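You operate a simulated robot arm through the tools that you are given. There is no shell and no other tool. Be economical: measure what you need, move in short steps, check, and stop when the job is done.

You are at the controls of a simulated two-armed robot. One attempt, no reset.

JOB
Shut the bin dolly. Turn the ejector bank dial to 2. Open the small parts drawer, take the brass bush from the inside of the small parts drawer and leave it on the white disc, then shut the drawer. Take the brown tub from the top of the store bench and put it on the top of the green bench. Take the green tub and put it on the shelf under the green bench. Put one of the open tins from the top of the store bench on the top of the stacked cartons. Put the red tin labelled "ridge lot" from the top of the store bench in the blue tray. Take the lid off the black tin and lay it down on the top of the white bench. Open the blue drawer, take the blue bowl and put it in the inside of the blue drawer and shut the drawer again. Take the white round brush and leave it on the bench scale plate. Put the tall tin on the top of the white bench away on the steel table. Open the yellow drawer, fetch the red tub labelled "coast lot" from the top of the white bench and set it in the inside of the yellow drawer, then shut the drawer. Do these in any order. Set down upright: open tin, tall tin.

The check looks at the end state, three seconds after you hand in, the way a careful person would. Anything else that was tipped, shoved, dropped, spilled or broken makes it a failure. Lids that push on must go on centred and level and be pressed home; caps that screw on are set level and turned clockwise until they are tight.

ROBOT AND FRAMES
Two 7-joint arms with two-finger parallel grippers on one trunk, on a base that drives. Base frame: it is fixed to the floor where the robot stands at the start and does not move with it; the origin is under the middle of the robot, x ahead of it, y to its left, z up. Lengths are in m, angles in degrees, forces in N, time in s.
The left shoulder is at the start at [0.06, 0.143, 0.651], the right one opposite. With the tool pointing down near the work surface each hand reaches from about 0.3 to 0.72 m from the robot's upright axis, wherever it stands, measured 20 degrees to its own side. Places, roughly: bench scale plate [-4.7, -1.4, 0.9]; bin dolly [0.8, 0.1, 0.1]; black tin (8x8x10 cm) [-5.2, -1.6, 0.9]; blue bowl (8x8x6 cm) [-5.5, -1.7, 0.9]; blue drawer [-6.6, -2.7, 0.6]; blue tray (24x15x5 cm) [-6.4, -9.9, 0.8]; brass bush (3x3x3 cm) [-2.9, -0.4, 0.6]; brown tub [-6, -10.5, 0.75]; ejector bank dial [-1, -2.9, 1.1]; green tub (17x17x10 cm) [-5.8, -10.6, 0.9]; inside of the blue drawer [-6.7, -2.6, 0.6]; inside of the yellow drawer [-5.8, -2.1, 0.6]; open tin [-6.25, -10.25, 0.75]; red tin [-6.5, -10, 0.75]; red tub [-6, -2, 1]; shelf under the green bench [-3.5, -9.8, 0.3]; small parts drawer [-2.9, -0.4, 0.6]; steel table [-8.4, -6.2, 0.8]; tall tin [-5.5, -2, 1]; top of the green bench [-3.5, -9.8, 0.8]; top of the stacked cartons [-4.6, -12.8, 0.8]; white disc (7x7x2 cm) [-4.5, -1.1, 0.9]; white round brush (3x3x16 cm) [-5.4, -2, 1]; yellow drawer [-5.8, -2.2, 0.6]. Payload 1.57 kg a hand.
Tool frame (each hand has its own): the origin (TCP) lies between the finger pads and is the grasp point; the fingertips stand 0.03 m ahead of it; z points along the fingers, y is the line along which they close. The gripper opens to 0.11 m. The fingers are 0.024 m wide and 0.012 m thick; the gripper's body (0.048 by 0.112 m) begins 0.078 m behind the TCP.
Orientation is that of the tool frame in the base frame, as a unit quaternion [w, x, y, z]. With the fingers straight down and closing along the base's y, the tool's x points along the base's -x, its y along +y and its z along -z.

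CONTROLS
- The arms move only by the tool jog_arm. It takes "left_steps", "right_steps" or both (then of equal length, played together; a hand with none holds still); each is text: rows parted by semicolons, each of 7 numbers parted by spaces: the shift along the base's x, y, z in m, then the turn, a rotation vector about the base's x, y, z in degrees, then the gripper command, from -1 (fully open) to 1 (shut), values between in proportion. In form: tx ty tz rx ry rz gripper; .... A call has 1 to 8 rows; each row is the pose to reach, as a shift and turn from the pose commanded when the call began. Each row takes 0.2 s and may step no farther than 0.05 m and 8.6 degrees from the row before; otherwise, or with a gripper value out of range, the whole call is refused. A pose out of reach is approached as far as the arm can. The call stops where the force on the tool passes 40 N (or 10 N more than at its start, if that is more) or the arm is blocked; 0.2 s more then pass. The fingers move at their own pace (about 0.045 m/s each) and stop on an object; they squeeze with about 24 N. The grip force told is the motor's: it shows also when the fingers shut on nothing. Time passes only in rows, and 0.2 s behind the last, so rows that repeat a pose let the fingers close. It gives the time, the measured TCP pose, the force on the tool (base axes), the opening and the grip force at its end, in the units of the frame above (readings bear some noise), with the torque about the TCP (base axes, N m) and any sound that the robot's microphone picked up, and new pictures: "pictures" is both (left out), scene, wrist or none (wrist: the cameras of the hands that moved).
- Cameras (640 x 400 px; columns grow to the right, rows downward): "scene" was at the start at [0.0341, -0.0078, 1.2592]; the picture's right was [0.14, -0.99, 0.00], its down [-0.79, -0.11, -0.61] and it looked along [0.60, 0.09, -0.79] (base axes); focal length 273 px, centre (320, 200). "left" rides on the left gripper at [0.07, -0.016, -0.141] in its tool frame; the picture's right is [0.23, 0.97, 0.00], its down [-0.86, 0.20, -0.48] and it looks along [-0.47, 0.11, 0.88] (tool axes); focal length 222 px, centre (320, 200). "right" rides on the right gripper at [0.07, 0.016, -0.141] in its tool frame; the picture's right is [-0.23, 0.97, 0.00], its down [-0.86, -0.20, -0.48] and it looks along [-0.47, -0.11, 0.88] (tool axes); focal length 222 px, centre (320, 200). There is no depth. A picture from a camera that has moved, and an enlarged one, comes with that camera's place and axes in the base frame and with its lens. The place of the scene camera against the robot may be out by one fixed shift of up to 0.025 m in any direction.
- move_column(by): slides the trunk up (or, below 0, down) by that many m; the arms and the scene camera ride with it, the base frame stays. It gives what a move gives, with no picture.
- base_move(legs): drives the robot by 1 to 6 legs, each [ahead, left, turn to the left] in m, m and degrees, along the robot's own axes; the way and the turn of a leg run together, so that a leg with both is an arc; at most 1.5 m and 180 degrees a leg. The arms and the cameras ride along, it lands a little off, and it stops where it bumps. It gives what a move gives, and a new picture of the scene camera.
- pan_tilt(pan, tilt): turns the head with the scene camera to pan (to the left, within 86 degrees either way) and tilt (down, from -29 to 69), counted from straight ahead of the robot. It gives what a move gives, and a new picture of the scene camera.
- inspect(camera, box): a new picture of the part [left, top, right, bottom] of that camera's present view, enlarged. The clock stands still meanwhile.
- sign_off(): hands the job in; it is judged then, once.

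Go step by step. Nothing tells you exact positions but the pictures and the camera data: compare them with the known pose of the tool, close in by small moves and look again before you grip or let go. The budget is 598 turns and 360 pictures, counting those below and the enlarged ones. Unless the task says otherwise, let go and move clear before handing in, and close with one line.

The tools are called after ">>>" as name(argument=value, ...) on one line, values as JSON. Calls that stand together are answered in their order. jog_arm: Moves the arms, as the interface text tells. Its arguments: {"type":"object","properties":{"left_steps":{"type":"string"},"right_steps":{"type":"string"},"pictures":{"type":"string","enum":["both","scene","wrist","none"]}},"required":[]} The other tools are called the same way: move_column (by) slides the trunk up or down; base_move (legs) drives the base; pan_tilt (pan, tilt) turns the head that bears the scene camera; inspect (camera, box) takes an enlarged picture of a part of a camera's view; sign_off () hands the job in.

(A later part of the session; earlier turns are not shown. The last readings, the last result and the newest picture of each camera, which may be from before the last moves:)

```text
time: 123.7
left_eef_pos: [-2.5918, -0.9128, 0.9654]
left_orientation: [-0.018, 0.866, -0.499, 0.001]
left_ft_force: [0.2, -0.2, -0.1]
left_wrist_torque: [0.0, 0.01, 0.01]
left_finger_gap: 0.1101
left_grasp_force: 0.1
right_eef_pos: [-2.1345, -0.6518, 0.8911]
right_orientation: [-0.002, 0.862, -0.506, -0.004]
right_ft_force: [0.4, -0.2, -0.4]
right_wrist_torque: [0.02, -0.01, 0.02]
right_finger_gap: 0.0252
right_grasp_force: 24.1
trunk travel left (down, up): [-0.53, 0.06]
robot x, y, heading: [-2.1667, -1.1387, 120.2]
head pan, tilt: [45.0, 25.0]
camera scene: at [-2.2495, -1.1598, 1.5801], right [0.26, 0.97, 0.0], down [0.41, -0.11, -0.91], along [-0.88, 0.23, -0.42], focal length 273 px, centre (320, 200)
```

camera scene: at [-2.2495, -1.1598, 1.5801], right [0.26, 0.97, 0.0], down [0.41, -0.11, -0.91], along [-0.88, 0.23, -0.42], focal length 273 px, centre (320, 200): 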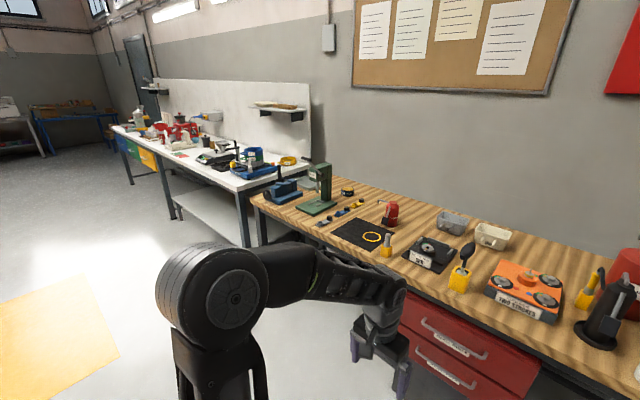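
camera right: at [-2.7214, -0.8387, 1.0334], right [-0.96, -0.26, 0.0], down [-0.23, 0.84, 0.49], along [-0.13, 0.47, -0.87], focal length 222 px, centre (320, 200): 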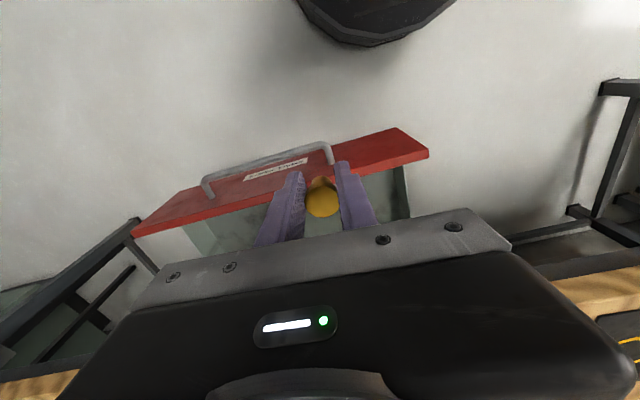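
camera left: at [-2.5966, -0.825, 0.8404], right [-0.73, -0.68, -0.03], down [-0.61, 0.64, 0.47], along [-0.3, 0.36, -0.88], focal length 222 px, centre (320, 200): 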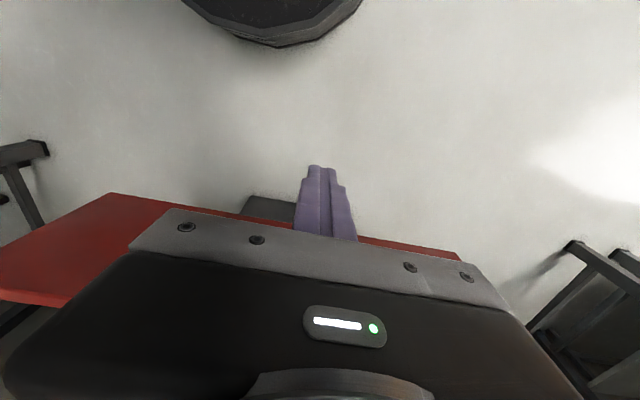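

Backing was blocked near the cart. I move forward slightly off it and check the cart.

>>> base_move(legs=[[0.08, 0.05, 0]])

>>> pan_tilt(pan=-86, tilt=45)

```text
time: 124.8
left_eef_pos: [-2.6758, -0.8686, 0.9645]
left_orientation: [-0.019, 0.866, -0.499, 0.001]
left_ft_force: [0.0, -0.1, -0.5]
left_wrist_torque: [-0.01, -0.04, -0.01]
left_finger_gap: 0.1098
left_grasp_force: 0.1
right_eef_pos: [-2.2199, -0.6074, 0.8911]
right_orientation: [-0.001, 0.862, -0.506, -0.003]
right_ft_force: [-0.7, 0.1, -0.1]
right_wrist_torque: [-0.03, -0.03, -0.02]
right_finger_gap: 0.0249
right_grasp_force: 24.2
trunk travel left (down, up): [-0.53, 0.06]
robot x, y, heading: [-2.2502, -1.0958, 119.8]
head pan, tilt: [45.0, 25.0]
camera scene: at [-2.335, -1.1149, 1.58], right [0.26, 0.97, 0.0], down [0.41, -0.11, -0.91], along [-0.88, 0.23, -0.42], focal length 273 px, centre (320, 200)
```

scene: 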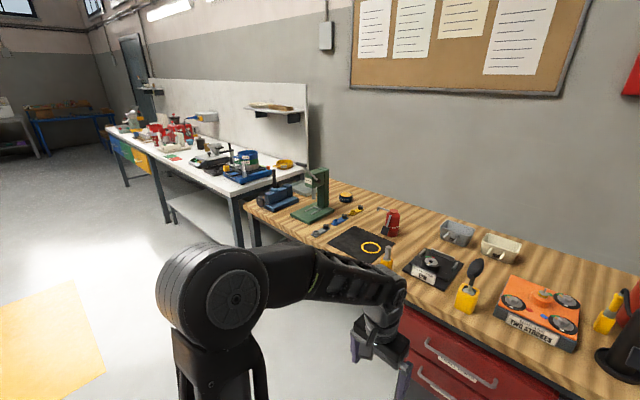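

```text
time: 126.9
left_eef_pos: [-2.6744, -0.8694, 0.9653]
left_orientation: [-0.018, 0.866, -0.499, 0.0]
left_ft_force: [0.1, 0.7, 0.5]
left_wrist_torque: [-0.04, 0.0, 0.0]
left_finger_gap: 0.11
left_grasp_force: 0.0
right_eef_pos: [-2.2188, -0.6069, 0.892]
right_orientation: [-0.002, 0.862, -0.507, -0.004]
right_ft_force: [0.2, 0.1, -0.8]
right_wrist_torque: [-0.01, -0.01, -0.01]
right_finger_gap: 0.025
right_grasp_force: 23.8
trunk travel left (down, up): [-0.53, 0.06]
robot x, y, heading: [-2.2496, -1.0944, 120.1]
head pan, tilt: [-85.9, 45.0]
camera scene: at [-2.177, -1.0935, 1.5496], right [0.56, -0.83, 0.0], down [-0.58, -0.4, -0.71], along [0.58, 0.4, -0.71], focal length 273 px, centre (320, 200)
```

scene: 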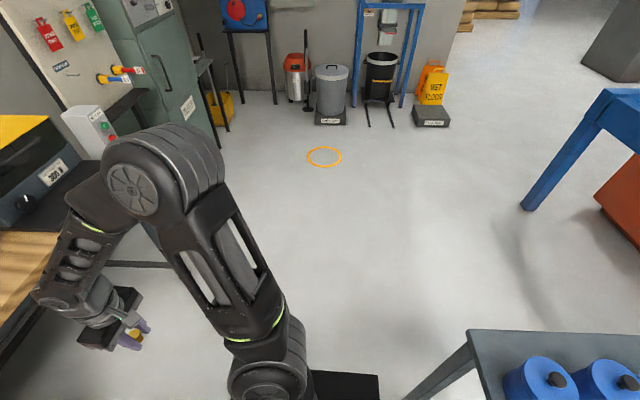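

The cart is fine. I continue left along the bench.

>>> base_move(legs=[[0, 0.9, 0], [-0.1, 0.9, 0]])

>>> pan_tilt(pan=10, tilt=40)

```text
time: 136.0
left_eef_pos: [-4.1694, -1.8921, 0.964]
left_orientation: [-0.019, 0.87, -0.492, 0.0]
left_ft_force: [0.0, 0.2, 0.0]
left_wrist_torque: [-0.01, 0.01, -0.04]
left_finger_gap: 0.11
left_grasp_force: 0.0
right_eef_pos: [-3.7183, -1.6253, 0.8921]
right_orientation: [-0.003, 0.866, -0.5, -0.004]
right_ft_force: [0.0, -1.2, -0.3]
right_wrist_torque: [-0.01, -0.02, 0.02]
right_finger_gap: 0.0251
right_grasp_force: 24.0
trunk travel left (down, up): [-0.53, 0.06]
robot x, y, heading: [-3.7377, -2.1151, 121.1]
head pan, tilt: [-85.9, 45.0]
camera scene: at [-3.6678, -2.1096, 1.5496], right [0.58, -0.82, 0.0], down [-0.58, -0.41, -0.71], along [0.58, 0.41, -0.71], focal length 273 px, centre (320, 200)
```

scene: 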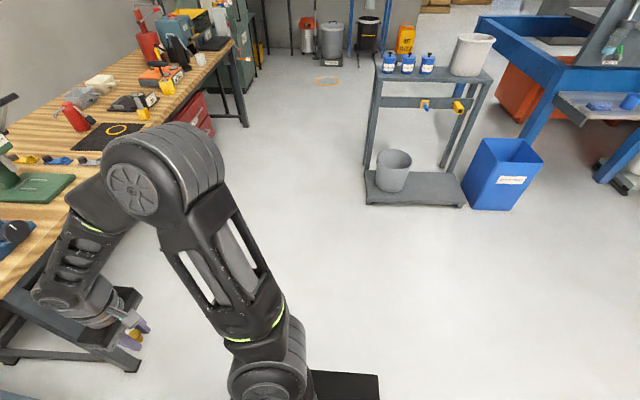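

```text
time: 137.8
left_eef_pos: [-4.1686, -1.8926, 0.9648]
left_orientation: [-0.018, 0.87, -0.493, 0.001]
left_ft_force: [-0.2, 0.1, -0.4]
left_wrist_torque: [-0.03, -0.02, 0.01]
left_finger_gap: 0.1099
left_grasp_force: 0.0
right_eef_pos: [-3.7167, -1.6236, 0.8935]
right_orientation: [-0.002, 0.866, -0.5, -0.004]
right_ft_force: [-0.1, -0.9, -1.1]
right_wrist_torque: [0.0, -0.01, 0.01]
right_finger_gap: 0.0252
right_grasp_force: 24.1
trunk travel left (down, up): [-0.53, 0.06]
robot x, y, heading: [-3.7379, -2.1125, 121.0]
head pan, tilt: [10.0, 40.0]
camera scene: at [-3.7897, -2.092, 1.5568], right [0.75, 0.66, 0.0], down [0.42, -0.48, -0.77], along [-0.5, 0.58, -0.64], focal length 273 px, centre (320, 200)
```

scene: 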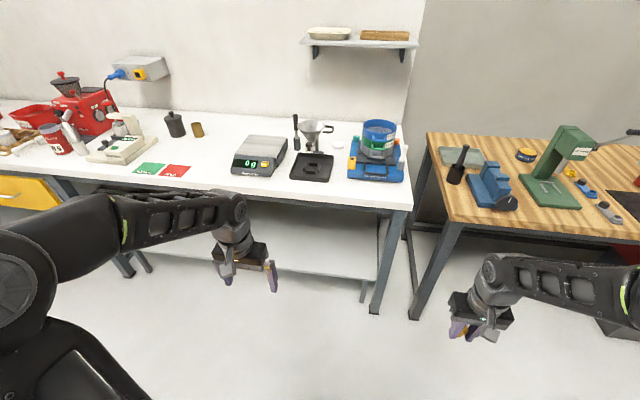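

I see the white bench with the scale and, I think, the white disc. I zoom in.

>>> inspect(camera="scene", box=[220, 100, 420, 200])

>>> inspect(camera="scene", box=[0, 60, 220, 200])

```text
3.20 times, centred on (320, 150) of scene
camera zoom: at [-3.7897, -2.092, 1.5568], right [0.75, 0.66, 0.0], down [0.42, -0.48, -0.77], along [-0.5, 0.58, -0.64], focal length 873 px, centre (320, 360)
```

zoom: 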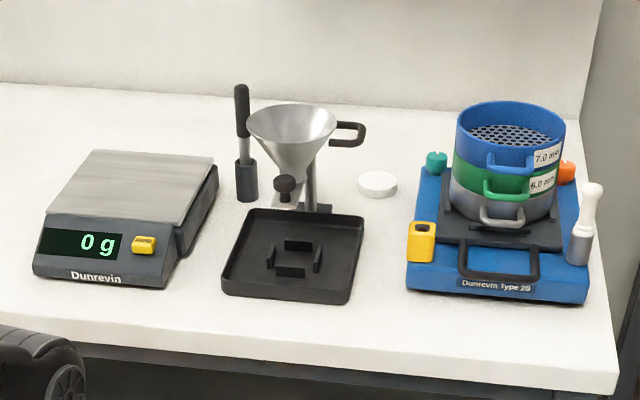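

```text
2.86 times, centred on (110, 130) of scene
camera zoom: at [-3.7897, -2.092, 1.5568], right [0.75, 0.66, 0.0], down [0.42, -0.48, -0.77], along [-0.5, 0.58, -0.64], focal length 779 px, centre (920, 400)
```

zoom: 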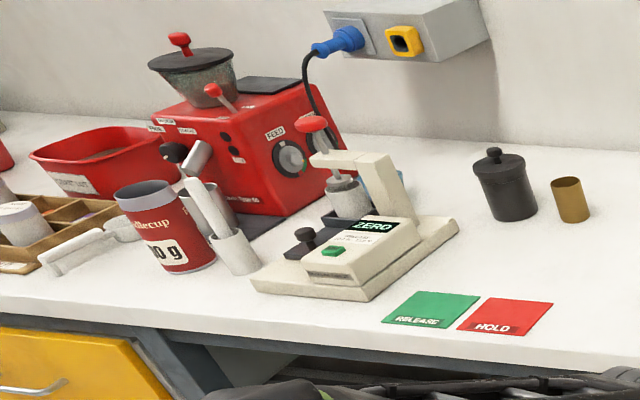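

The disc is at about [-4.51, -1.12, 0.91], with the funnel stand nearby. I raise the trunk and the hands above bench height before driving up to the bench.

>>> move_column(by=0.06)

>>> jog_arm(left_steps="0.01 -0.01 0.03 0 0 0 -1; 0.02 -0.03 0.06 0 0 0 -1; 0.03 -0.05 0.1 0 0 0 -1; 0.03 -0.05 0.12 0 0 0 -1; 0.03 -0.05 0.12 0 0 0 -1", right_steps="0 0 0.04 0 0 0 1; 0 0 0.08 0 0 0 1; 0 0 0.12 0 0 0 1; 0 0 0.16 0 0 0 1; 0 0 0.2 0 0 0 1", pictures="scene")

```text
time: 138.8
left_eef_pos: [-4.1688, -1.892, 1.0246]
left_orientation: [-0.018, 0.87, -0.493, 0.0]
left_ft_force: [0.5, -0.5, 0.7]
left_wrist_torque: [0.01, -0.01, 0.0]
left_finger_gap: 0.1101
left_grasp_force: 0.1
right_eef_pos: [-3.7174, -1.6242, 0.9522]
right_orientation: [-0.002, 0.866, -0.5, -0.003]
right_ft_force: [-0.2, 0.7, -0.2]
right_wrist_torque: [-0.01, 0.02, -0.01]
right_finger_gap: 0.0252
right_grasp_force: 24.4
trunk travel left (down, up): [-0.59, 0.0]
robot x, y, heading: [-3.7382, -2.1133, 120.7]
head pan, tilt: [10.0, 40.0]
```

```text
time: 139.9
left_eef_pos: [-4.1385, -1.9418, 1.1466]
left_orientation: [-0.019, 0.87, -0.492, -0.001]
left_ft_force: [-0.2, -0.2, 0.1]
left_wrist_torque: [0.02, -0.01, 0.03]
left_finger_gap: 0.1099
left_grasp_force: 0.1
right_eef_pos: [-3.718, -1.6274, 1.1519]
right_orientation: [-0.002, 0.866, -0.5, -0.004]
right_ft_force: [1.1, -0.3, -0.1]
right_wrist_torque: [0.03, -0.02, 0.02]
right_finger_gap: 0.0252
right_grasp_force: 24.6
trunk travel left (down, up): [-0.59, 0.0]
robot x, y, heading: [-3.7416, -2.1138, 120.9]
head pan, tilt: [10.0, 40.0]
camera scene: at [-3.7896, -2.0929, 1.6168], right [0.75, 0.66, 0.0], down [0.42, -0.48, -0.77], along [-0.5, 0.58, -0.64], focal length 273 px, centre (320, 200)
```

scene: 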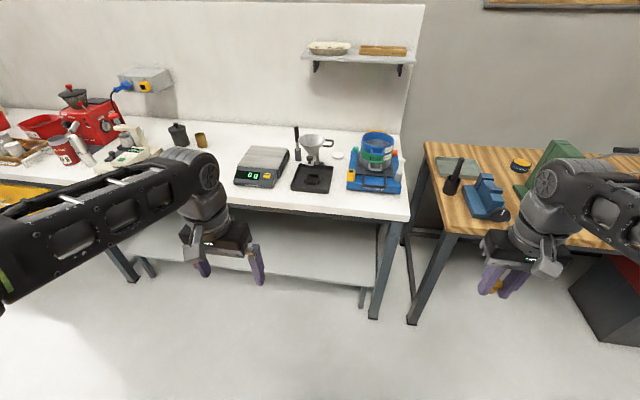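

>>> base_move(legs=[[0, 0.39, -0.9], [0.4, 0, 0]])

>>> pan_tilt(pan=-15, tilt=40)

```text
time: 144.5
left_eef_pos: [-4.6645, -1.7799, 1.145]
left_orientation: [-0.018, 0.865, -0.501, 0.0]
left_ft_force: [0.2, 0.9, 0.4]
left_wrist_torque: [-0.01, 0.03, 0.0]
left_finger_gap: 0.1101
left_grasp_force: 0.0
right_eef_pos: [-4.2387, -1.4731, 1.1505]
right_orientation: [-0.002, 0.861, -0.509, -0.003]
right_ft_force: [0.1, -0.8, -0.3]
right_wrist_torque: [-0.05, -0.04, -0.04]
right_finger_gap: 0.0252
right_grasp_force: 23.9
trunk travel left (down, up): [-0.59, 0.0]
robot x, y, heading: [-4.2684, -1.962, 119.8]
head pan, tilt: [10.0, 40.0]
camera scene: at [-4.3186, -1.9379, 1.6168], right [0.77, 0.64, 0.0], down [0.41, -0.49, -0.77], along [-0.49, 0.59, -0.64], focal length 273 px, centre (320, 200)
```

scene: 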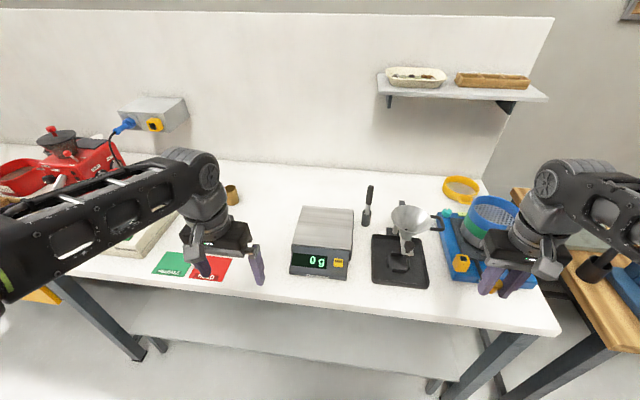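

```text
time: 145.3
left_eef_pos: [-4.6643, -1.7811, 1.1447]
left_orientation: [-0.018, 0.865, -0.501, 0.0]
left_ft_force: [-0.1, -0.7, 0.1]
left_wrist_torque: [-0.01, -0.01, 0.01]
left_finger_gap: 0.1102
left_grasp_force: 0.2
right_eef_pos: [-4.2374, -1.4747, 1.1501]
right_orientation: [-0.003, 0.861, -0.509, -0.003]
right_ft_force: [0.7, -0.1, -0.5]
right_wrist_torque: [0.01, 0.02, 0.0]
right_finger_gap: 0.025
right_grasp_force: 23.6
trunk travel left (down, up): [-0.59, 0.0]
robot x, y, heading: [-4.2699, -1.9583, 119.8]
head pan, tilt: [-15.0, 40.0]
camera scene: at [-4.2856, -1.9218, 1.6168], right [0.97, 0.26, 0.0], down [0.17, -0.62, -0.77], along [-0.2, 0.74, -0.64], focal length 273 px, centre (320, 200)
```

scene: 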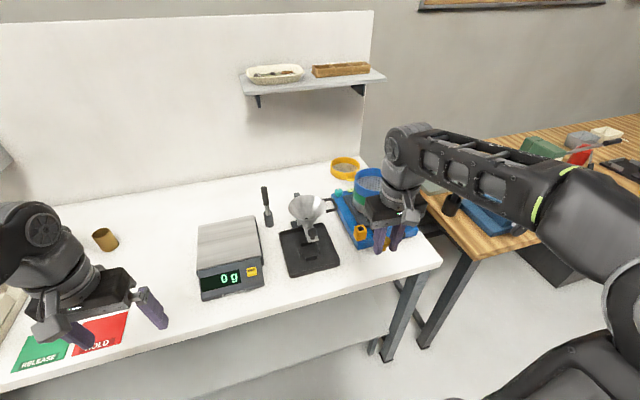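

The disc hides behind the funnel, whose handle end stands near [-4.42, -1.28, 1.06]. I creep nearer to the bench and will come in over the handle, descending diagonally.

>>> base_move(legs=[[0.17, 0, 0]])

>>> jog_arm(right_steps="-0.005 -0.003 0 0 0 0 1", pictures="wrist")

```text
time: 146.8
left_eef_pos: [-4.7462, -1.6371, 1.145]
left_orientation: [-0.018, 0.865, -0.501, 0.0]
left_ft_force: [-0.1, -0.3, 0.4]
left_wrist_torque: [-0.01, -0.04, 0.0]
left_finger_gap: 0.11
left_grasp_force: 0.0
right_eef_pos: [-4.3216, -1.3326, 1.1494]
right_orientation: [-0.001, 0.861, -0.509, -0.003]
right_ft_force: [-0.5, -0.8, 0.0]
right_wrist_torque: [-0.06, -0.03, -0.01]
right_finger_gap: 0.0254
right_grasp_force: 24.0
trunk travel left (down, up): [-0.59, 0.0]
robot x, y, heading: [-4.348, -1.8199, 119.9]
head pan, tilt: [-15.0, 40.0]
camera scene: at [-4.3685, -1.7779, 1.6167], right [0.97, 0.26, 0.0], down [0.17, -0.62, -0.77], along [-0.2, 0.74, -0.64], focal length 273 px, centre (320, 200)
```

scene: 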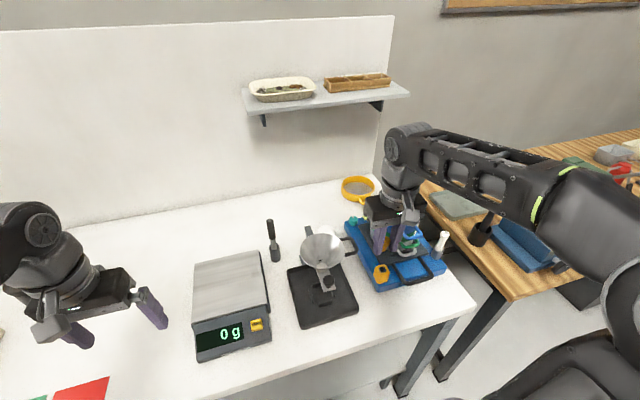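

```text
time: 147.2
left_eef_pos: [-4.7468, -1.6377, 1.1456]
left_orientation: [-0.018, 0.866, -0.501, 0.0]
left_ft_force: [-0.7, 0.4, 0.2]
left_wrist_torque: [-0.03, -0.03, 0.0]
left_finger_gap: 0.1097
left_grasp_force: 0.0
right_eef_pos: [-4.325, -1.3347, 1.1509]
right_orientation: [-0.002, 0.861, -0.509, -0.004]
right_ft_force: [-0.6, 0.7, -0.2]
right_wrist_torque: [-0.02, -0.04, 0.01]
right_finger_gap: 0.0254
right_grasp_force: 24.1
trunk travel left (down, up): [-0.59, 0.0]
robot x, y, heading: [-4.3535, -1.8166, 120.1]
head pan, tilt: [-15.0, 40.0]
camera right: at [-4.3054, -1.4047, 1.2916], right [-0.96, -0.27, 0.0], down [-0.24, 0.84, 0.49], along [-0.13, 0.47, -0.87], focal length 222 px, centre (320, 200)
```

right: 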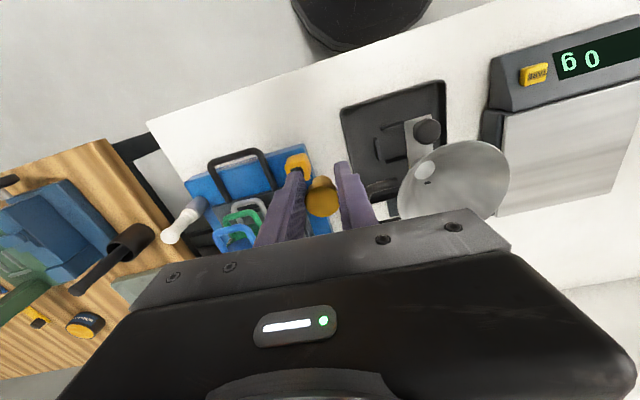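

I go over the funnel handle and start down toward the disc.

>>> jog_arm(right_steps="-0.031 0.034 -0.01 0 0 0 1; -0.062 0.068 -0.02 0 0 0 1; -0.0935 0.102 -0.035 0 0 0 1; -0.122 0.1316 -0.06 0 0 0 1; -0.1457 0.158 -0.09 0 0 0 1; -0.161 0.1785 -0.12 0 0 0 1", pictures="both")

```text
time: 148.6
left_eef_pos: [-4.7466, -1.6377, 1.1443]
left_orientation: [-0.018, 0.865, -0.501, 0.0]
left_ft_force: [0.4, -0.6, -0.3]
left_wrist_torque: [-0.01, -0.01, -0.02]
left_finger_gap: 0.11
left_grasp_force: 0.0
right_eef_pos: [-4.486, -1.1565, 1.0297]
right_orientation: [-0.001, 0.861, -0.508, -0.003]
right_ft_force: [0.0, 1.0, -1.1]
right_wrist_torque: [-0.01, -0.03, -0.01]
right_finger_gap: 0.0251
right_grasp_force: 23.6
trunk travel left (down, up): [-0.59, 0.0]
robot x, y, heading: [-4.3495, -1.8177, 120.2]
head pan, tilt: [-15.0, 40.0]
camera scene: at [-4.368, -1.7785, 1.6168], right [0.97, 0.26, 0.0], down [0.17, -0.62, -0.77], along [-0.2, 0.74, -0.64], focal length 273 px, centre (320, 200)
camera right: at [-4.4652, -1.226, 1.1699], right [-0.96, -0.27, 0.0], down [-0.24, 0.84, 0.48], along [-0.13, 0.47, -0.87], focal length 222 px, centre (320, 200)
```

scene: 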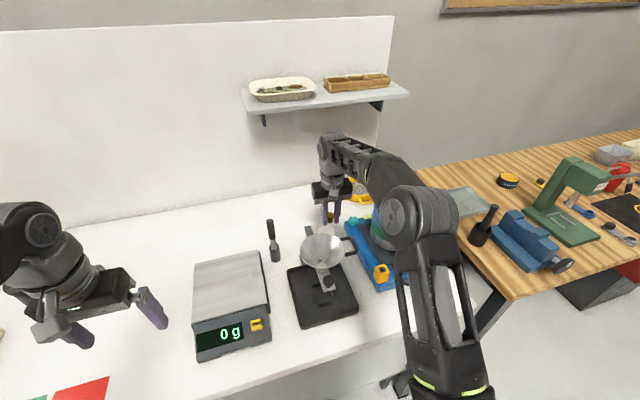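
right: 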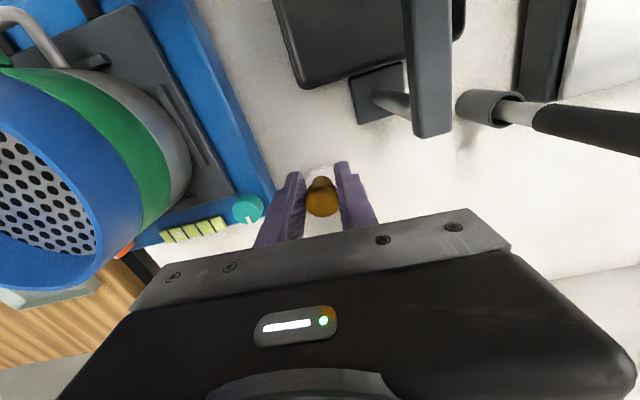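

I zoom in the wrist view for the disc.

>>> inspect(camera="right", box=[250, 110, 410, 250])

```text
2.86 times, centred on (330, 180) of right
camera zoom: at [-4.4652, -1.226, 1.1699], right [-0.96, -0.27, 0.0], down [-0.24, 0.84, 0.48], along [-0.13, 0.47, -0.87], focal length 635 px, centre (291, 257)
```

zoom: 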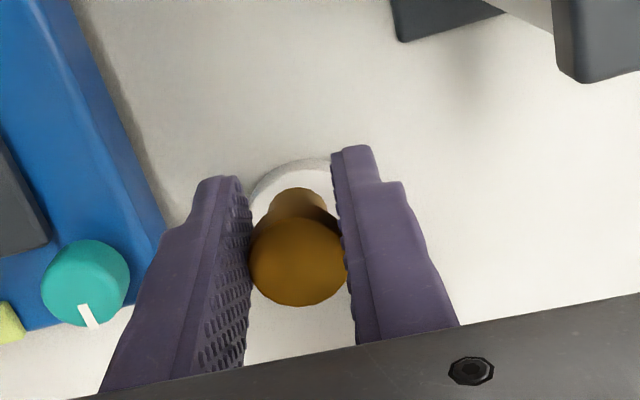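

The disc's arc shows around the bush; its centre is about [-4.51, -1.118]. I centre and lower to just above.

>>> jog_arm(right_steps="-0.012 0.019 -0.02 0 0 0 1; -0.024 0.0385 -0.04 0 0 0 1; -0.024 0.0385 -0.058 0 0 0 1", pictures="none")

>>> inspect(camera="right", box=[250, 110, 410, 250])

```text
time: 149.4
left_eef_pos: [-4.7463, -1.6379, 1.1452]
left_orientation: [-0.018, 0.865, -0.501, 0.0]
left_ft_force: [0.8, 0.4, -0.1]
left_wrist_torque: [-0.02, 0.0, 0.03]
left_finger_gap: 0.1098
left_grasp_force: 0.0
right_eef_pos: [-4.5096, -1.1185, 0.9716]
right_orientation: [-0.003, 0.861, -0.508, -0.004]
right_ft_force: [0.7, 0.0, -1.4]
right_wrist_torque: [0.02, 0.03, -0.02]
right_finger_gap: 0.0252
right_grasp_force: 23.7
trunk travel left (down, up): [-0.59, 0.0]
robot x, y, heading: [-4.3492, -1.8139, 119.8]
head pan, tilt: [-15.0, 40.0]
```

```text
2.86 times, centred on (330, 180) of right
camera zoom: at [-4.4898, -1.188, 1.1118], right [-0.96, -0.27, 0.0], down [-0.24, 0.84, 0.49], along [-0.13, 0.47, -0.87], focal length 635 px, centre (291, 257)
```

zoom: 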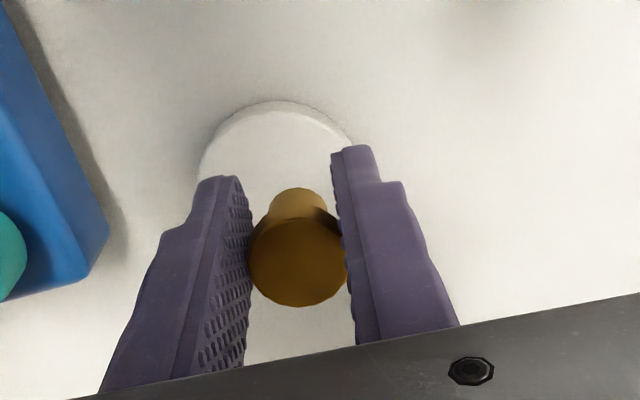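

>>> jog_arm(right_steps="-0.003 0.004 -0.006 0 0 0 1; -0.004 0.006 -0.01 0 0 0 1; -0.004 0.006 -0.014 0 0 0 1; -0.004 0.006 -0.018 0 0 0 1; -0.004 0.006 -0.022 0 0 0 1; -0.004 0.006 -0.026 0 0 0 1; -0.004 0.006 -0.03 0 0 0 1; -0.004 0.006 -0.034 0 0 0 1", pictures="wrist")

```text
time: 151.2
left_eef_pos: [-4.7461, -1.6387, 1.1449]
left_orientation: [-0.018, 0.866, -0.5, 0.001]
left_ft_force: [-0.1, -0.7, -0.7]
left_wrist_torque: [0.0, 0.01, 0.01]
left_finger_gap: 0.1099
left_grasp_force: 0.2
right_eef_pos: [-4.5139, -1.113, 0.9383]
right_orientation: [-0.002, 0.861, -0.509, -0.004]
right_ft_force: [0.9, 0.6, 0.1]
right_wrist_torque: [0.01, -0.02, -0.04]
right_finger_gap: 0.0255
right_grasp_force: 24.0
trunk travel left (down, up): [-0.59, 0.0]
robot x, y, heading: [-4.3519, -1.8183, 119.9]
head pan, tilt: [-15.0, 40.0]
camera right: at [-4.4939, -1.1826, 1.079], right [-0.96, -0.27, 0.0], down [-0.24, 0.84, 0.49], along [-0.13, 0.47, -0.87], focal length 222 px, centre (320, 200)
```

right: 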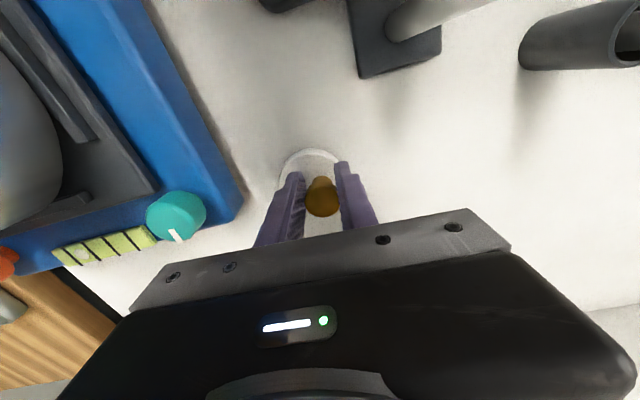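

>>> jog_arm(right_steps="-0.001 0.004 -0.004 0 0 0 1; -0.001 0.005 -0.008 0 0 0 1; -0.001 0.005 -0.012 0 0 0 1; -0.001 0.005 -0.016 0 0 0 1; -0.001 0.005 -0.02 0 0 0 1; -0.001 0.005 -0.024 0 0 0 1; -0.001 0.005 -0.028 0 0 0 1; -0.001 0.005 -0.032 0 0 0 1", pictures="wrist")

```text
time: 152.5
left_eef_pos: [-4.7464, -1.6402, 1.145]
left_orientation: [-0.017, 0.865, -0.501, 0.0]
left_ft_force: [-0.2, -0.3, -0.2]
left_wrist_torque: [-0.02, -0.04, 0.0]
left_finger_gap: 0.11
left_grasp_force: 0.0
right_eef_pos: [-4.5157, -1.1035, 0.9271]
right_orientation: [-0.007, 0.861, -0.509, -0.01]
right_ft_force: [2.6, -3.3, 18.2]
right_wrist_torque: [-0.23, -0.21, -0.04]
right_finger_gap: 0.0252
right_grasp_force: 23.5
trunk travel left (down, up): [-0.59, 0.0]
robot x, y, heading: [-4.3512, -1.8169, 120.1]
head pan, tilt: [-15.0, 40.0]
stopped in row 6 (right hand): the force on the tool passed its limit (the readings are from after the stop); the commanded pose is now the measured one
camera right: at [-4.4943, -1.1759, 1.0667], right [-0.96, -0.27, 0.01], down [-0.23, 0.83, 0.5], along [-0.14, 0.48, -0.87], focal length 222 px, centre (320, 200)
```

right: 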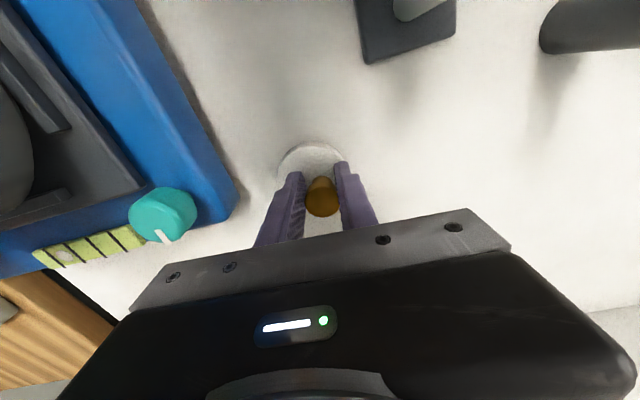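

Contact with the disc. I relieve and open.

>>> jog_arm(right_steps="0 0 0.001 0 0 0 1; 0 0 0.001 0 0 0 0.3; 0 0 0.001 0 0 0 0.1; 0 0 0.001 0 0 0 0.1; 0 0 0.02 0 0 0 0.1; 0 0 0.05 0 0 0 0.1", pictures="wrist")

```text
time: 153.9
left_eef_pos: [-4.7462, -1.6383, 1.1446]
left_orientation: [-0.018, 0.865, -0.501, 0.0]
left_ft_force: [0.5, -0.2, -0.6]
left_wrist_torque: [-0.02, 0.0, -0.01]
left_finger_gap: 0.1101
left_grasp_force: 0.0
right_eef_pos: [-4.5121, -1.1038, 0.969]
right_orientation: [-0.004, 0.861, -0.509, -0.007]
right_ft_force: [-0.4, 0.0, -0.9]
right_wrist_torque: [0.01, 0.0, 0.0]
right_finger_gap: 0.0494
right_grasp_force: 0.1
trunk travel left (down, up): [-0.59, 0.0]
robot x, y, heading: [-4.3526, -1.8192, 120.0]
head pan, tilt: [-15.0, 40.0]
camera right: at [-4.4918, -1.175, 1.1102], right [-0.96, -0.27, 0.0], down [-0.23, 0.84, 0.49], along [-0.14, 0.47, -0.87], focal length 222 px, centre (320, 200)
```

right: 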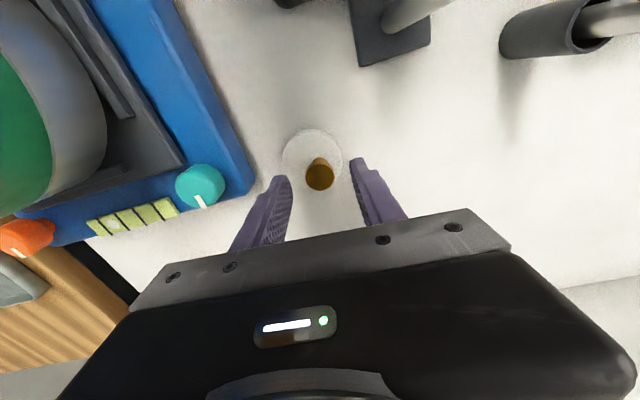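

The bush stands on the disc. I retreat up and back over the funnel handle.

>>> jog_arm(right_steps="0 0 0.045 0 0 0 0.1; 0.005 -0.009 0.085 0 0 0 0.1; 0.034 -0.038 0.105 0 0 0 0.1; 0.065 -0.072 0.12 0 0 0 0.1; 0.096 -0.106 0.135 0 0 0 0.1; 0.127 -0.14 0.15 0 0 0 0.1; 0.158 -0.174 0.16 0 0 0 0.1; 0.178 -0.209 0.17 0 0 0 0.1", pictures="scene")

>>> pan_tilt(pan=25, tilt=40)

```text
time: 155.7
left_eef_pos: [-4.7461, -1.6388, 1.1463]
left_orientation: [-0.018, 0.865, -0.501, 0.0]
left_ft_force: [-0.8, 0.6, -0.2]
left_wrist_torque: [0.03, -0.03, 0.01]
left_finger_gap: 0.1099
left_grasp_force: 0.1
right_eef_pos: [-4.3408, -1.3157, 1.142]
right_orientation: [-0.005, 0.861, -0.509, -0.009]
right_ft_force: [-0.2, 0.0, -0.6]
right_wrist_torque: [0.01, 0.02, -0.01]
right_finger_gap: 0.0497
right_grasp_force: 0.1
right hand out of reach, approached as far as the arm can: row 1, 2
trunk travel left (down, up): [-0.59, 0.0]
robot x, y, heading: [-4.3503, -1.8199, 119.9]
head pan, tilt: [-15.0, 40.0]
camera scene: at [-4.3671, -1.7807, 1.6168], right [0.97, 0.26, 0.0], down [0.17, -0.62, -0.77], along [-0.2, 0.74, -0.64], focal length 273 px, centre (320, 200)
```

scene: 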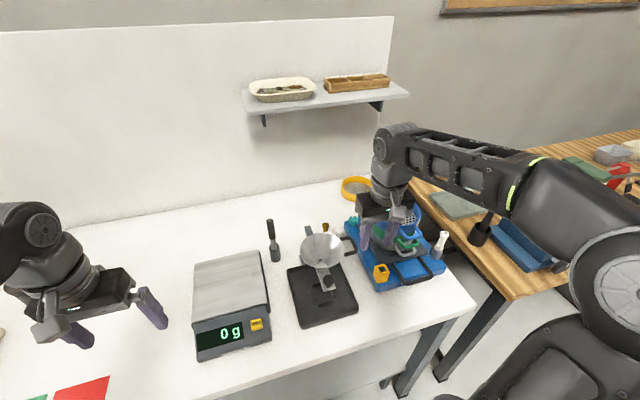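

```text
time: 156.8
left_eef_pos: [-4.7461, -1.6375, 1.146]
left_orientation: [-0.018, 0.865, -0.502, 0.0]
left_ft_force: [-0.2, 0.3, -0.1]
left_wrist_torque: [0.02, 0.01, -0.03]
left_finger_gap: 0.1098
left_grasp_force: 0.1
right_eef_pos: [-4.3384, -1.3141, 1.1422]
right_orientation: [-0.005, 0.861, -0.509, -0.009]
right_ft_force: [-0.1, 0.0, 0.2]
right_wrist_torque: [0.03, -0.03, 0.03]
right_finger_gap: 0.0496
right_grasp_force: 0.1
trunk travel left (down, up): [-0.59, 0.0]
robot x, y, heading: [-4.3506, -1.8167, 120.0]
head pan, tilt: [25.0, 40.0]
camera scene: at [-4.4151, -1.8127, 1.6168], right [0.57, 0.82, 0.0], down [0.53, -0.37, -0.77], along [-0.63, 0.44, -0.64], focal length 273 px, centre (320, 200)
```

scene: 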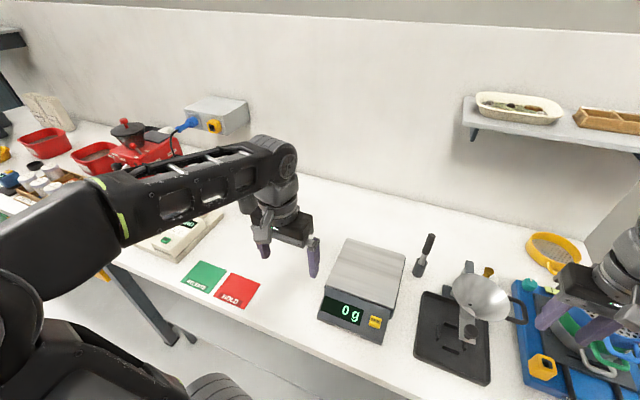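

The bush stays put. Now I back off and move left to see the rest of the white bench.

>>> base_move(legs=[[-0.3, 0, 0], [0, 1.0, 0]])

>>> pan_tilt(pan=0, tilt=35)

```text
time: 163.6
left_eef_pos: [-5.4601, -2.433, 1.1454]
left_orientation: [-0.018, 0.875, -0.483, 0.001]
left_ft_force: [0.3, 0.2, 0.1]
left_wrist_torque: [-0.01, 0.02, 0.03]
left_finger_gap: 0.1102
left_grasp_force: 0.1
right_eef_pos: [-5.0697, -2.0921, 1.1423]
right_orientation: [-0.005, 0.872, -0.49, -0.009]
right_ft_force: [-0.6, 0.4, 0.5]
right_wrist_torque: [-0.03, 0.06, 0.01]
right_finger_gap: 0.0494
right_grasp_force: 0.1
trunk travel left (down, up): [-0.59, 0.0]
robot x, y, heading: [-5.0574, -2.5951, 122.5]
head pan, tilt: [25.0, 40.0]
camera scene: at [-5.1233, -2.594, 1.6168], right [0.54, 0.84, 0.0], down [0.54, -0.35, -0.77], along [-0.65, 0.41, -0.64], focal length 273 px, centre (320, 200)
```

scene: 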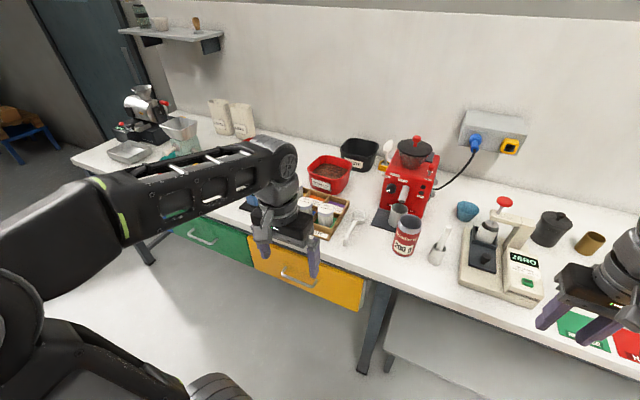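

```text
time: 164.5
left_eef_pos: [-5.4592, -2.4348, 1.1445]
left_orientation: [-0.018, 0.876, -0.482, -0.001]
left_ft_force: [-1.4, 0.1, 0.8]
left_wrist_torque: [-0.02, -0.01, 0.03]
left_finger_gap: 0.11
left_grasp_force: 0.0
right_eef_pos: [-5.0692, -2.0936, 1.1424]
right_orientation: [-0.005, 0.871, -0.491, -0.009]
right_ft_force: [0.3, -0.1, -0.7]
right_wrist_torque: [-0.01, 0.0, -0.04]
right_finger_gap: 0.0496
right_grasp_force: 0.2
trunk travel left (down, up): [-0.59, 0.0]
robot x, y, heading: [-5.0581, -2.596, 122.7]
head pan, tilt: [0.0, 35.0]
camera scene: at [-5.0986, -2.5652, 1.6243], right [0.84, 0.54, 0.0], down [0.31, -0.48, -0.82], along [-0.44, 0.69, -0.57], focal length 273 px, centre (320, 200)
```

scene: 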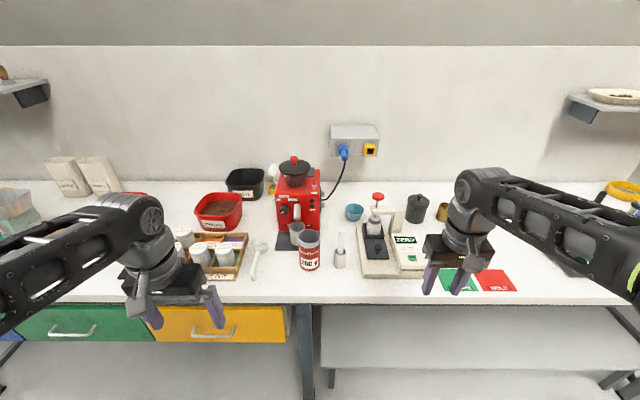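

A clear view of everything. I zoom in for labels.

>>> inspect(camera="scene", box=[160, 150, 360, 290])

>>> inspect(camera="scene", box=[320, 170, 470, 290])

```text
2.86 times, centred on (260, 220) of scene
camera zoom: at [-5.0986, -2.5652, 1.6243], right [0.84, 0.54, 0.0], down [0.31, -0.48, -0.82], along [-0.44, 0.69, -0.57], focal length 779 px, centre (491, 143)
```

zoom: 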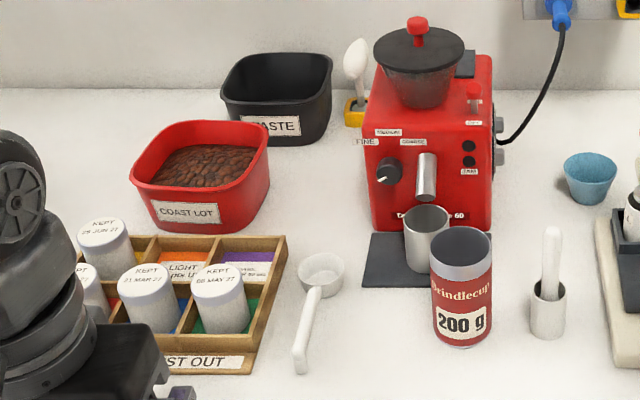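

```text
3.33 times, centred on (395, 230) of scene
camera zoom: at [-5.0986, -2.5652, 1.6243], right [0.84, 0.54, 0.0], down [0.31, -0.48, -0.82], along [-0.44, 0.69, -0.57], focal length 909 px, centre (70, 100)
```

zoom: 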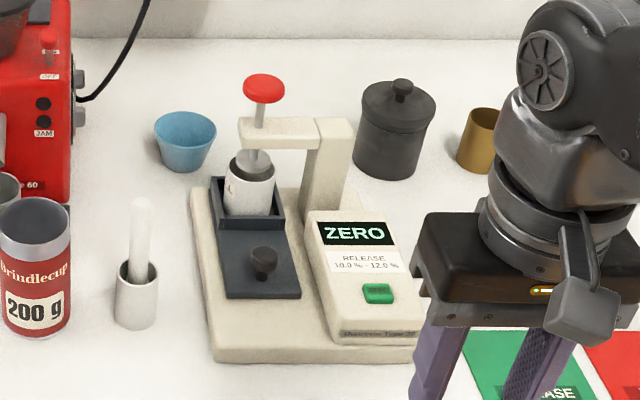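

Everything is identified. First the white brush: it stands in a cup at about [-5.388, -1.975], top z ≈ 1.06. I'll grasp it with the right hand pointing forward so it can be laid flat later. I align the base.

>>> base_move(legs=[[0, 0.17, -2.6]])

>>> jog_arm(right_steps="0 0 -0.02 7.4 4.3 0 -0.1; -0.01 0.02 -0.04 14.8 8.6 0 -0.1; -0.02 0.035 -0.06 22.2 12.8 0 -0.1; -0.035 0.06 -0.08 29.6 17.1 0 -0.1; -0.05 0.087 -0.1 37 21.4 0 -0.1; -0.055 0.095 -0.12 44.4 25.6 0 -0.1; -0.055 0.095 -0.12 51.8 29.9 0 -0.1; -0.055 0.095 -0.12 59.2 34.2 0 -0.1", pictures="both")

```text
time: 165.9
left_eef_pos: [-5.599, -2.5046, 1.1432]
left_orientation: [-0.019, 0.866, -0.501, 0.001]
left_ft_force: [0.7, -0.2, -1.6]
left_wrist_torque: [0.04, -0.04, 0.01]
left_finger_gap: 0.1099
left_grasp_force: 0.1
right_eef_pos: [-5.1944, -2.1824, 1.1427]
right_orientation: [-0.006, 0.861, -0.509, -0.008]
right_ft_force: [-1.2, -0.1, -0.7]
right_wrist_torque: [0.03, -0.01, 0.0]
right_finger_gap: 0.0495
right_grasp_force: 0.1
trunk travel left (down, up): [-0.59, 0.0]
robot x, y, heading: [-5.2014, -2.6839, 120.2]
head pan, tilt: [0.0, 35.0]
camera scene: at [-5.2431, -2.6529, 1.6244], right [0.87, 0.5, 0.0], down [0.29, -0.5, -0.82], along [-0.41, 0.71, -0.57], focal length 273 px, centre (320, 200)
```

scene: 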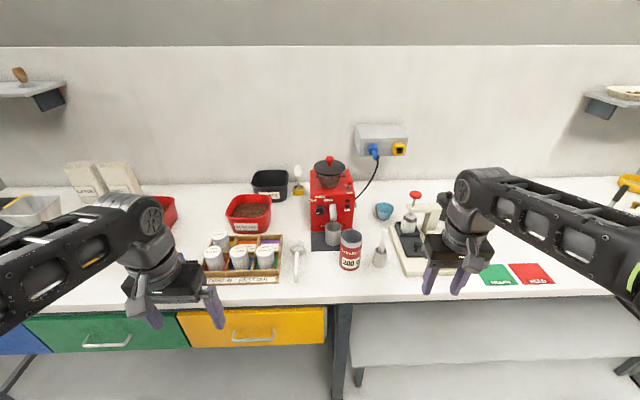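

```text
time: 167.9
left_eef_pos: [-5.5969, -2.5054, 1.1441]
left_orientation: [-0.018, 0.865, -0.501, 0.001]
left_ft_force: [-0.1, 0.5, -0.5]
left_wrist_torque: [0.01, 0.01, 0.01]
left_finger_gap: 0.1101
left_grasp_force: 0.0
right_eef_pos: [-5.327, -2.1334, 1.0109]
right_orientation: [-0.305, 0.798, -0.252, -0.454]
right_ft_force: [0.5, 0.3, -0.3]
right_wrist_torque: [0.0, 0.01, 0.0]
right_finger_gap: 0.0606
right_grasp_force: 0.1
right hand out of reach, approached as far as the arm can: row 5, 6, 7
trunk travel left (down, up): [-0.59, 0.0]
robot x, y, heading: [-5.2017, -2.6845, 120.2]
head pan, tilt: [0.0, 35.0]
stopped in row 8 (right hand): the arm was blocked; the commanded pose is now the measured one
camera scene: at [-5.2411, -2.6519, 1.6245], right [0.87, 0.5, 0.0], down [0.29, -0.5, -0.82], along [-0.41, 0.71, -0.57], focal length 273 px, centre (320, 200)
camera right: at [-5.2246, -2.2546, 1.002], right [-0.77, -0.64, -0.05], down [0.02, -0.1, 0.99], along [-0.64, 0.76, 0.09], focal length 222 px, centre (320, 200)
```

scene: 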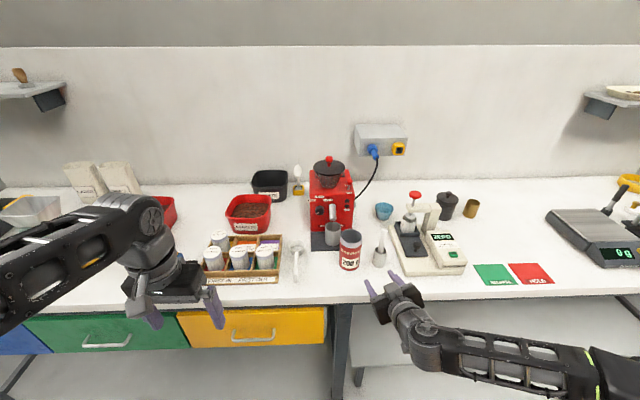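
right: 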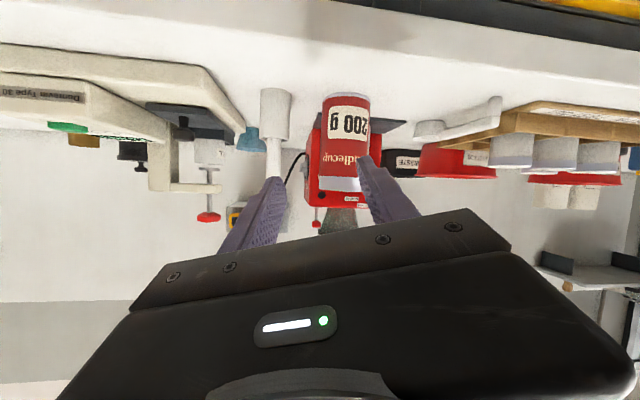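

The arm was blocked at the end of that tilt, though with no force on the tool. I lift a little and look around the arm.

>>> jog_arm(right_steps="0 0 0.015 0 0 0 -0.1; 0 0 0.03 0 0 0 -0.1", pictures="none")

>>> pan_tilt(pan=-35, tilt=55)

```text
time: 168.5
left_eef_pos: [-5.5982, -2.506, 1.1442]
left_orientation: [-0.018, 0.866, -0.5, 0.001]
left_ft_force: [0.2, -0.3, 0.1]
left_wrist_torque: [0.0, 0.02, 0.0]
left_finger_gap: 0.1098
left_grasp_force: 0.1
right_eef_pos: [-5.3272, -2.1346, 1.0399]
right_orientation: [-0.305, 0.798, -0.252, -0.455]
right_ft_force: [0.6, -0.3, -0.3]
right_wrist_torque: [-0.01, -0.02, 0.0]
right_finger_gap: 0.0607
right_grasp_force: 0.1
trunk travel left (down, up): [-0.59, 0.0]
robot x, y, heading: [-5.2033, -2.6822, 119.7]
head pan, tilt: [0.0, 35.0]
```

```text
time: 169.6
left_eef_pos: [-5.5983, -2.5051, 1.1443]
left_orientation: [-0.016, 0.866, -0.501, 0.001]
left_ft_force: [-0.5, 0.2, 0.0]
left_wrist_torque: [0.0, 0.01, -0.02]
left_finger_gap: 0.1098
left_grasp_force: 0.0
right_eef_pos: [-5.3267, -2.134, 1.0392]
right_orientation: [-0.305, 0.798, -0.252, -0.454]
right_ft_force: [0.2, 0.2, -0.1]
right_wrist_torque: [-0.01, 0.01, 0.01]
right_finger_gap: 0.0604
right_grasp_force: 0.0
trunk travel left (down, up): [-0.59, 0.0]
robot x, y, heading: [-5.2029, -2.6798, 120.0]
head pan, tilt: [-35.0, 55.0]
camera scene: at [-5.1915, -2.6563, 1.5962], right [1.0, -0.09, 0.0], down [-0.07, -0.82, -0.57], along [0.05, 0.57, -0.82], focal length 273 px, centre (320, 200)
```

scene: 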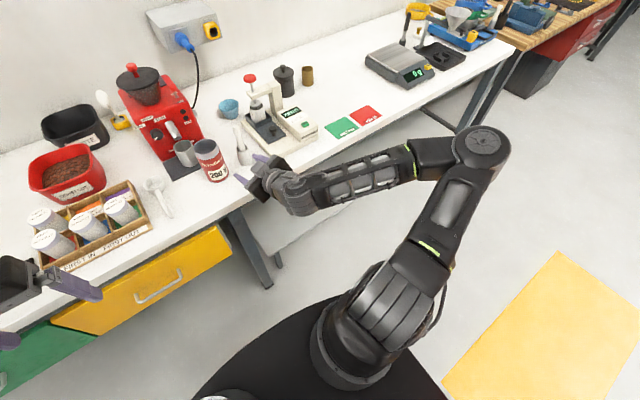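

The arm is level now with its elbow out, which is fine. I straighten the hand toward the brush and approach partway.

>>> jog_arm(right_steps="0 0 0 5.2 3 -4 -0.1; 0 0 0 10.4 6 -8 -0.1; -0.01 0.03 -0.01 10.4 6 -8 -0.1; -0.02 0.05 -0.01 10.4 6 -8 -0.1", pictures="both")

```text
time: 170.6
left_eef_pos: [-5.5969, -2.5047, 1.1436]
left_orientation: [-0.018, 0.865, -0.501, 0.001]
left_ft_force: [0.6, 0.2, 0.3]
left_wrist_torque: [-0.04, 0.0, 0.0]
left_finger_gap: 0.1102
left_grasp_force: 0.1
right_eef_pos: [-5.2845, -2.0413, 1.0863]
right_orientation: [-0.427, 0.742, -0.232, -0.463]
right_ft_force: [0.9, 0.4, 0.2]
right_wrist_torque: [-0.04, 0.04, 0.14]
right_finger_gap: 0.0607
right_grasp_force: 0.1
right hand out of reach, approached as far as the arm can: row 1, 2, 3, 4
trunk travel left (down, up): [-0.59, 0.0]
robot x, y, heading: [-5.2001, -2.6839, 120.0]
head pan, tilt: [-35.0, 55.0]
camera scene: at [-5.1905, -2.6549, 1.596], right [1.0, -0.09, 0.0], down [-0.07, -0.82, -0.57], along [0.05, 0.57, -0.82], focal length 273 px, centre (320, 200)
camera right: at [-5.1946, -2.1663, 1.0471], right [-0.83, -0.53, -0.21], down [-0.02, -0.34, 0.94], along [-0.56, 0.78, 0.28], focal length 222 px, centre (320, 200)
```

scene: 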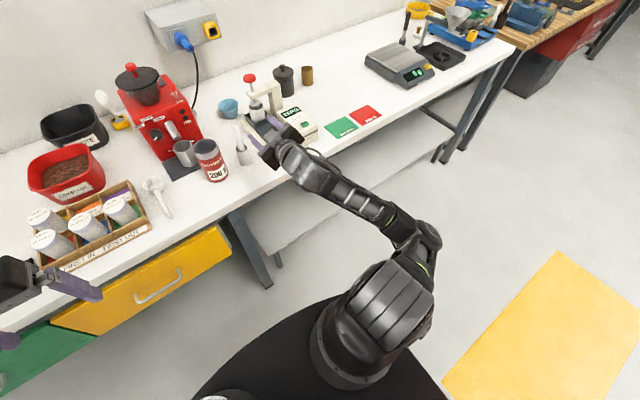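
right: 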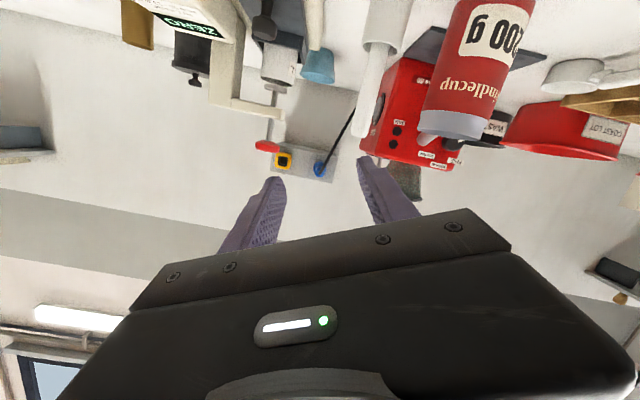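

The wrist needs more distance to point level. I bring the arm up and back to its home posture, then will stand further off.

>>> jog_arm(right_steps="0.005 -0.01 0.03 -5 -3 0 -0.1; 0.015 -0.03 0.05 -11 -6.5 0 -0.1; 0.03 -0.06 0.06 -17 -10 0 -0.1; 0.04 -0.09 0.06 -24 -14 0 -0.1; 0.05 -0.11 0.06 -31 -18 0 -0.1; 0.055 -0.12 0.06 -38 -22 0 -0.1", pictures="both")

```text
time: 171.9
left_eef_pos: [-5.5985, -2.5048, 1.1442]
left_orientation: [-0.018, 0.865, -0.501, 0.001]
left_ft_force: [-0.4, -0.5, 0.1]
left_wrist_torque: [-0.03, -0.03, 0.01]
left_finger_gap: 0.1101
left_grasp_force: 0.1
right_eef_pos: [-5.2426, -2.1761, 1.1309]
right_orientation: [-0.184, 0.89, -0.347, -0.231]
right_ft_force: [0.6, 1.3, 1.1]
right_wrist_torque: [0.04, -0.01, -0.01]
right_finger_gap: 0.0607
right_grasp_force: 0.2
trunk travel left (down, up): [-0.59, 0.0]
robot x, y, heading: [-5.1994, -2.6826, 119.9]
head pan, tilt: [-35.0, 55.0]
camera scene: at [-5.1922, -2.6565, 1.5961], right [1.0, -0.09, 0.0], down [-0.07, -0.82, -0.57], along [0.05, 0.57, -0.82], focal length 273 px, centre (320, 200)
camera right: at [-5.1686, -2.2937, 1.2066], right [-0.83, -0.55, -0.04], down [-0.28, 0.36, 0.89], along [-0.48, 0.75, -0.45], focal length 222 px, centre (320, 200)
```

scene: 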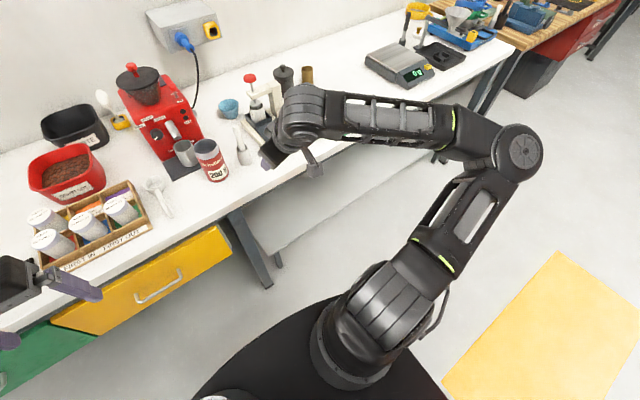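
right: 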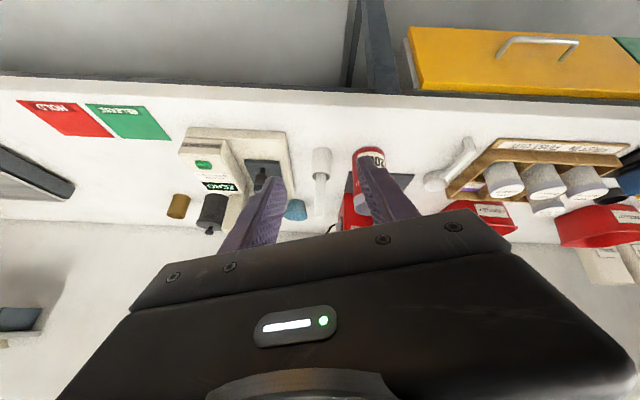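

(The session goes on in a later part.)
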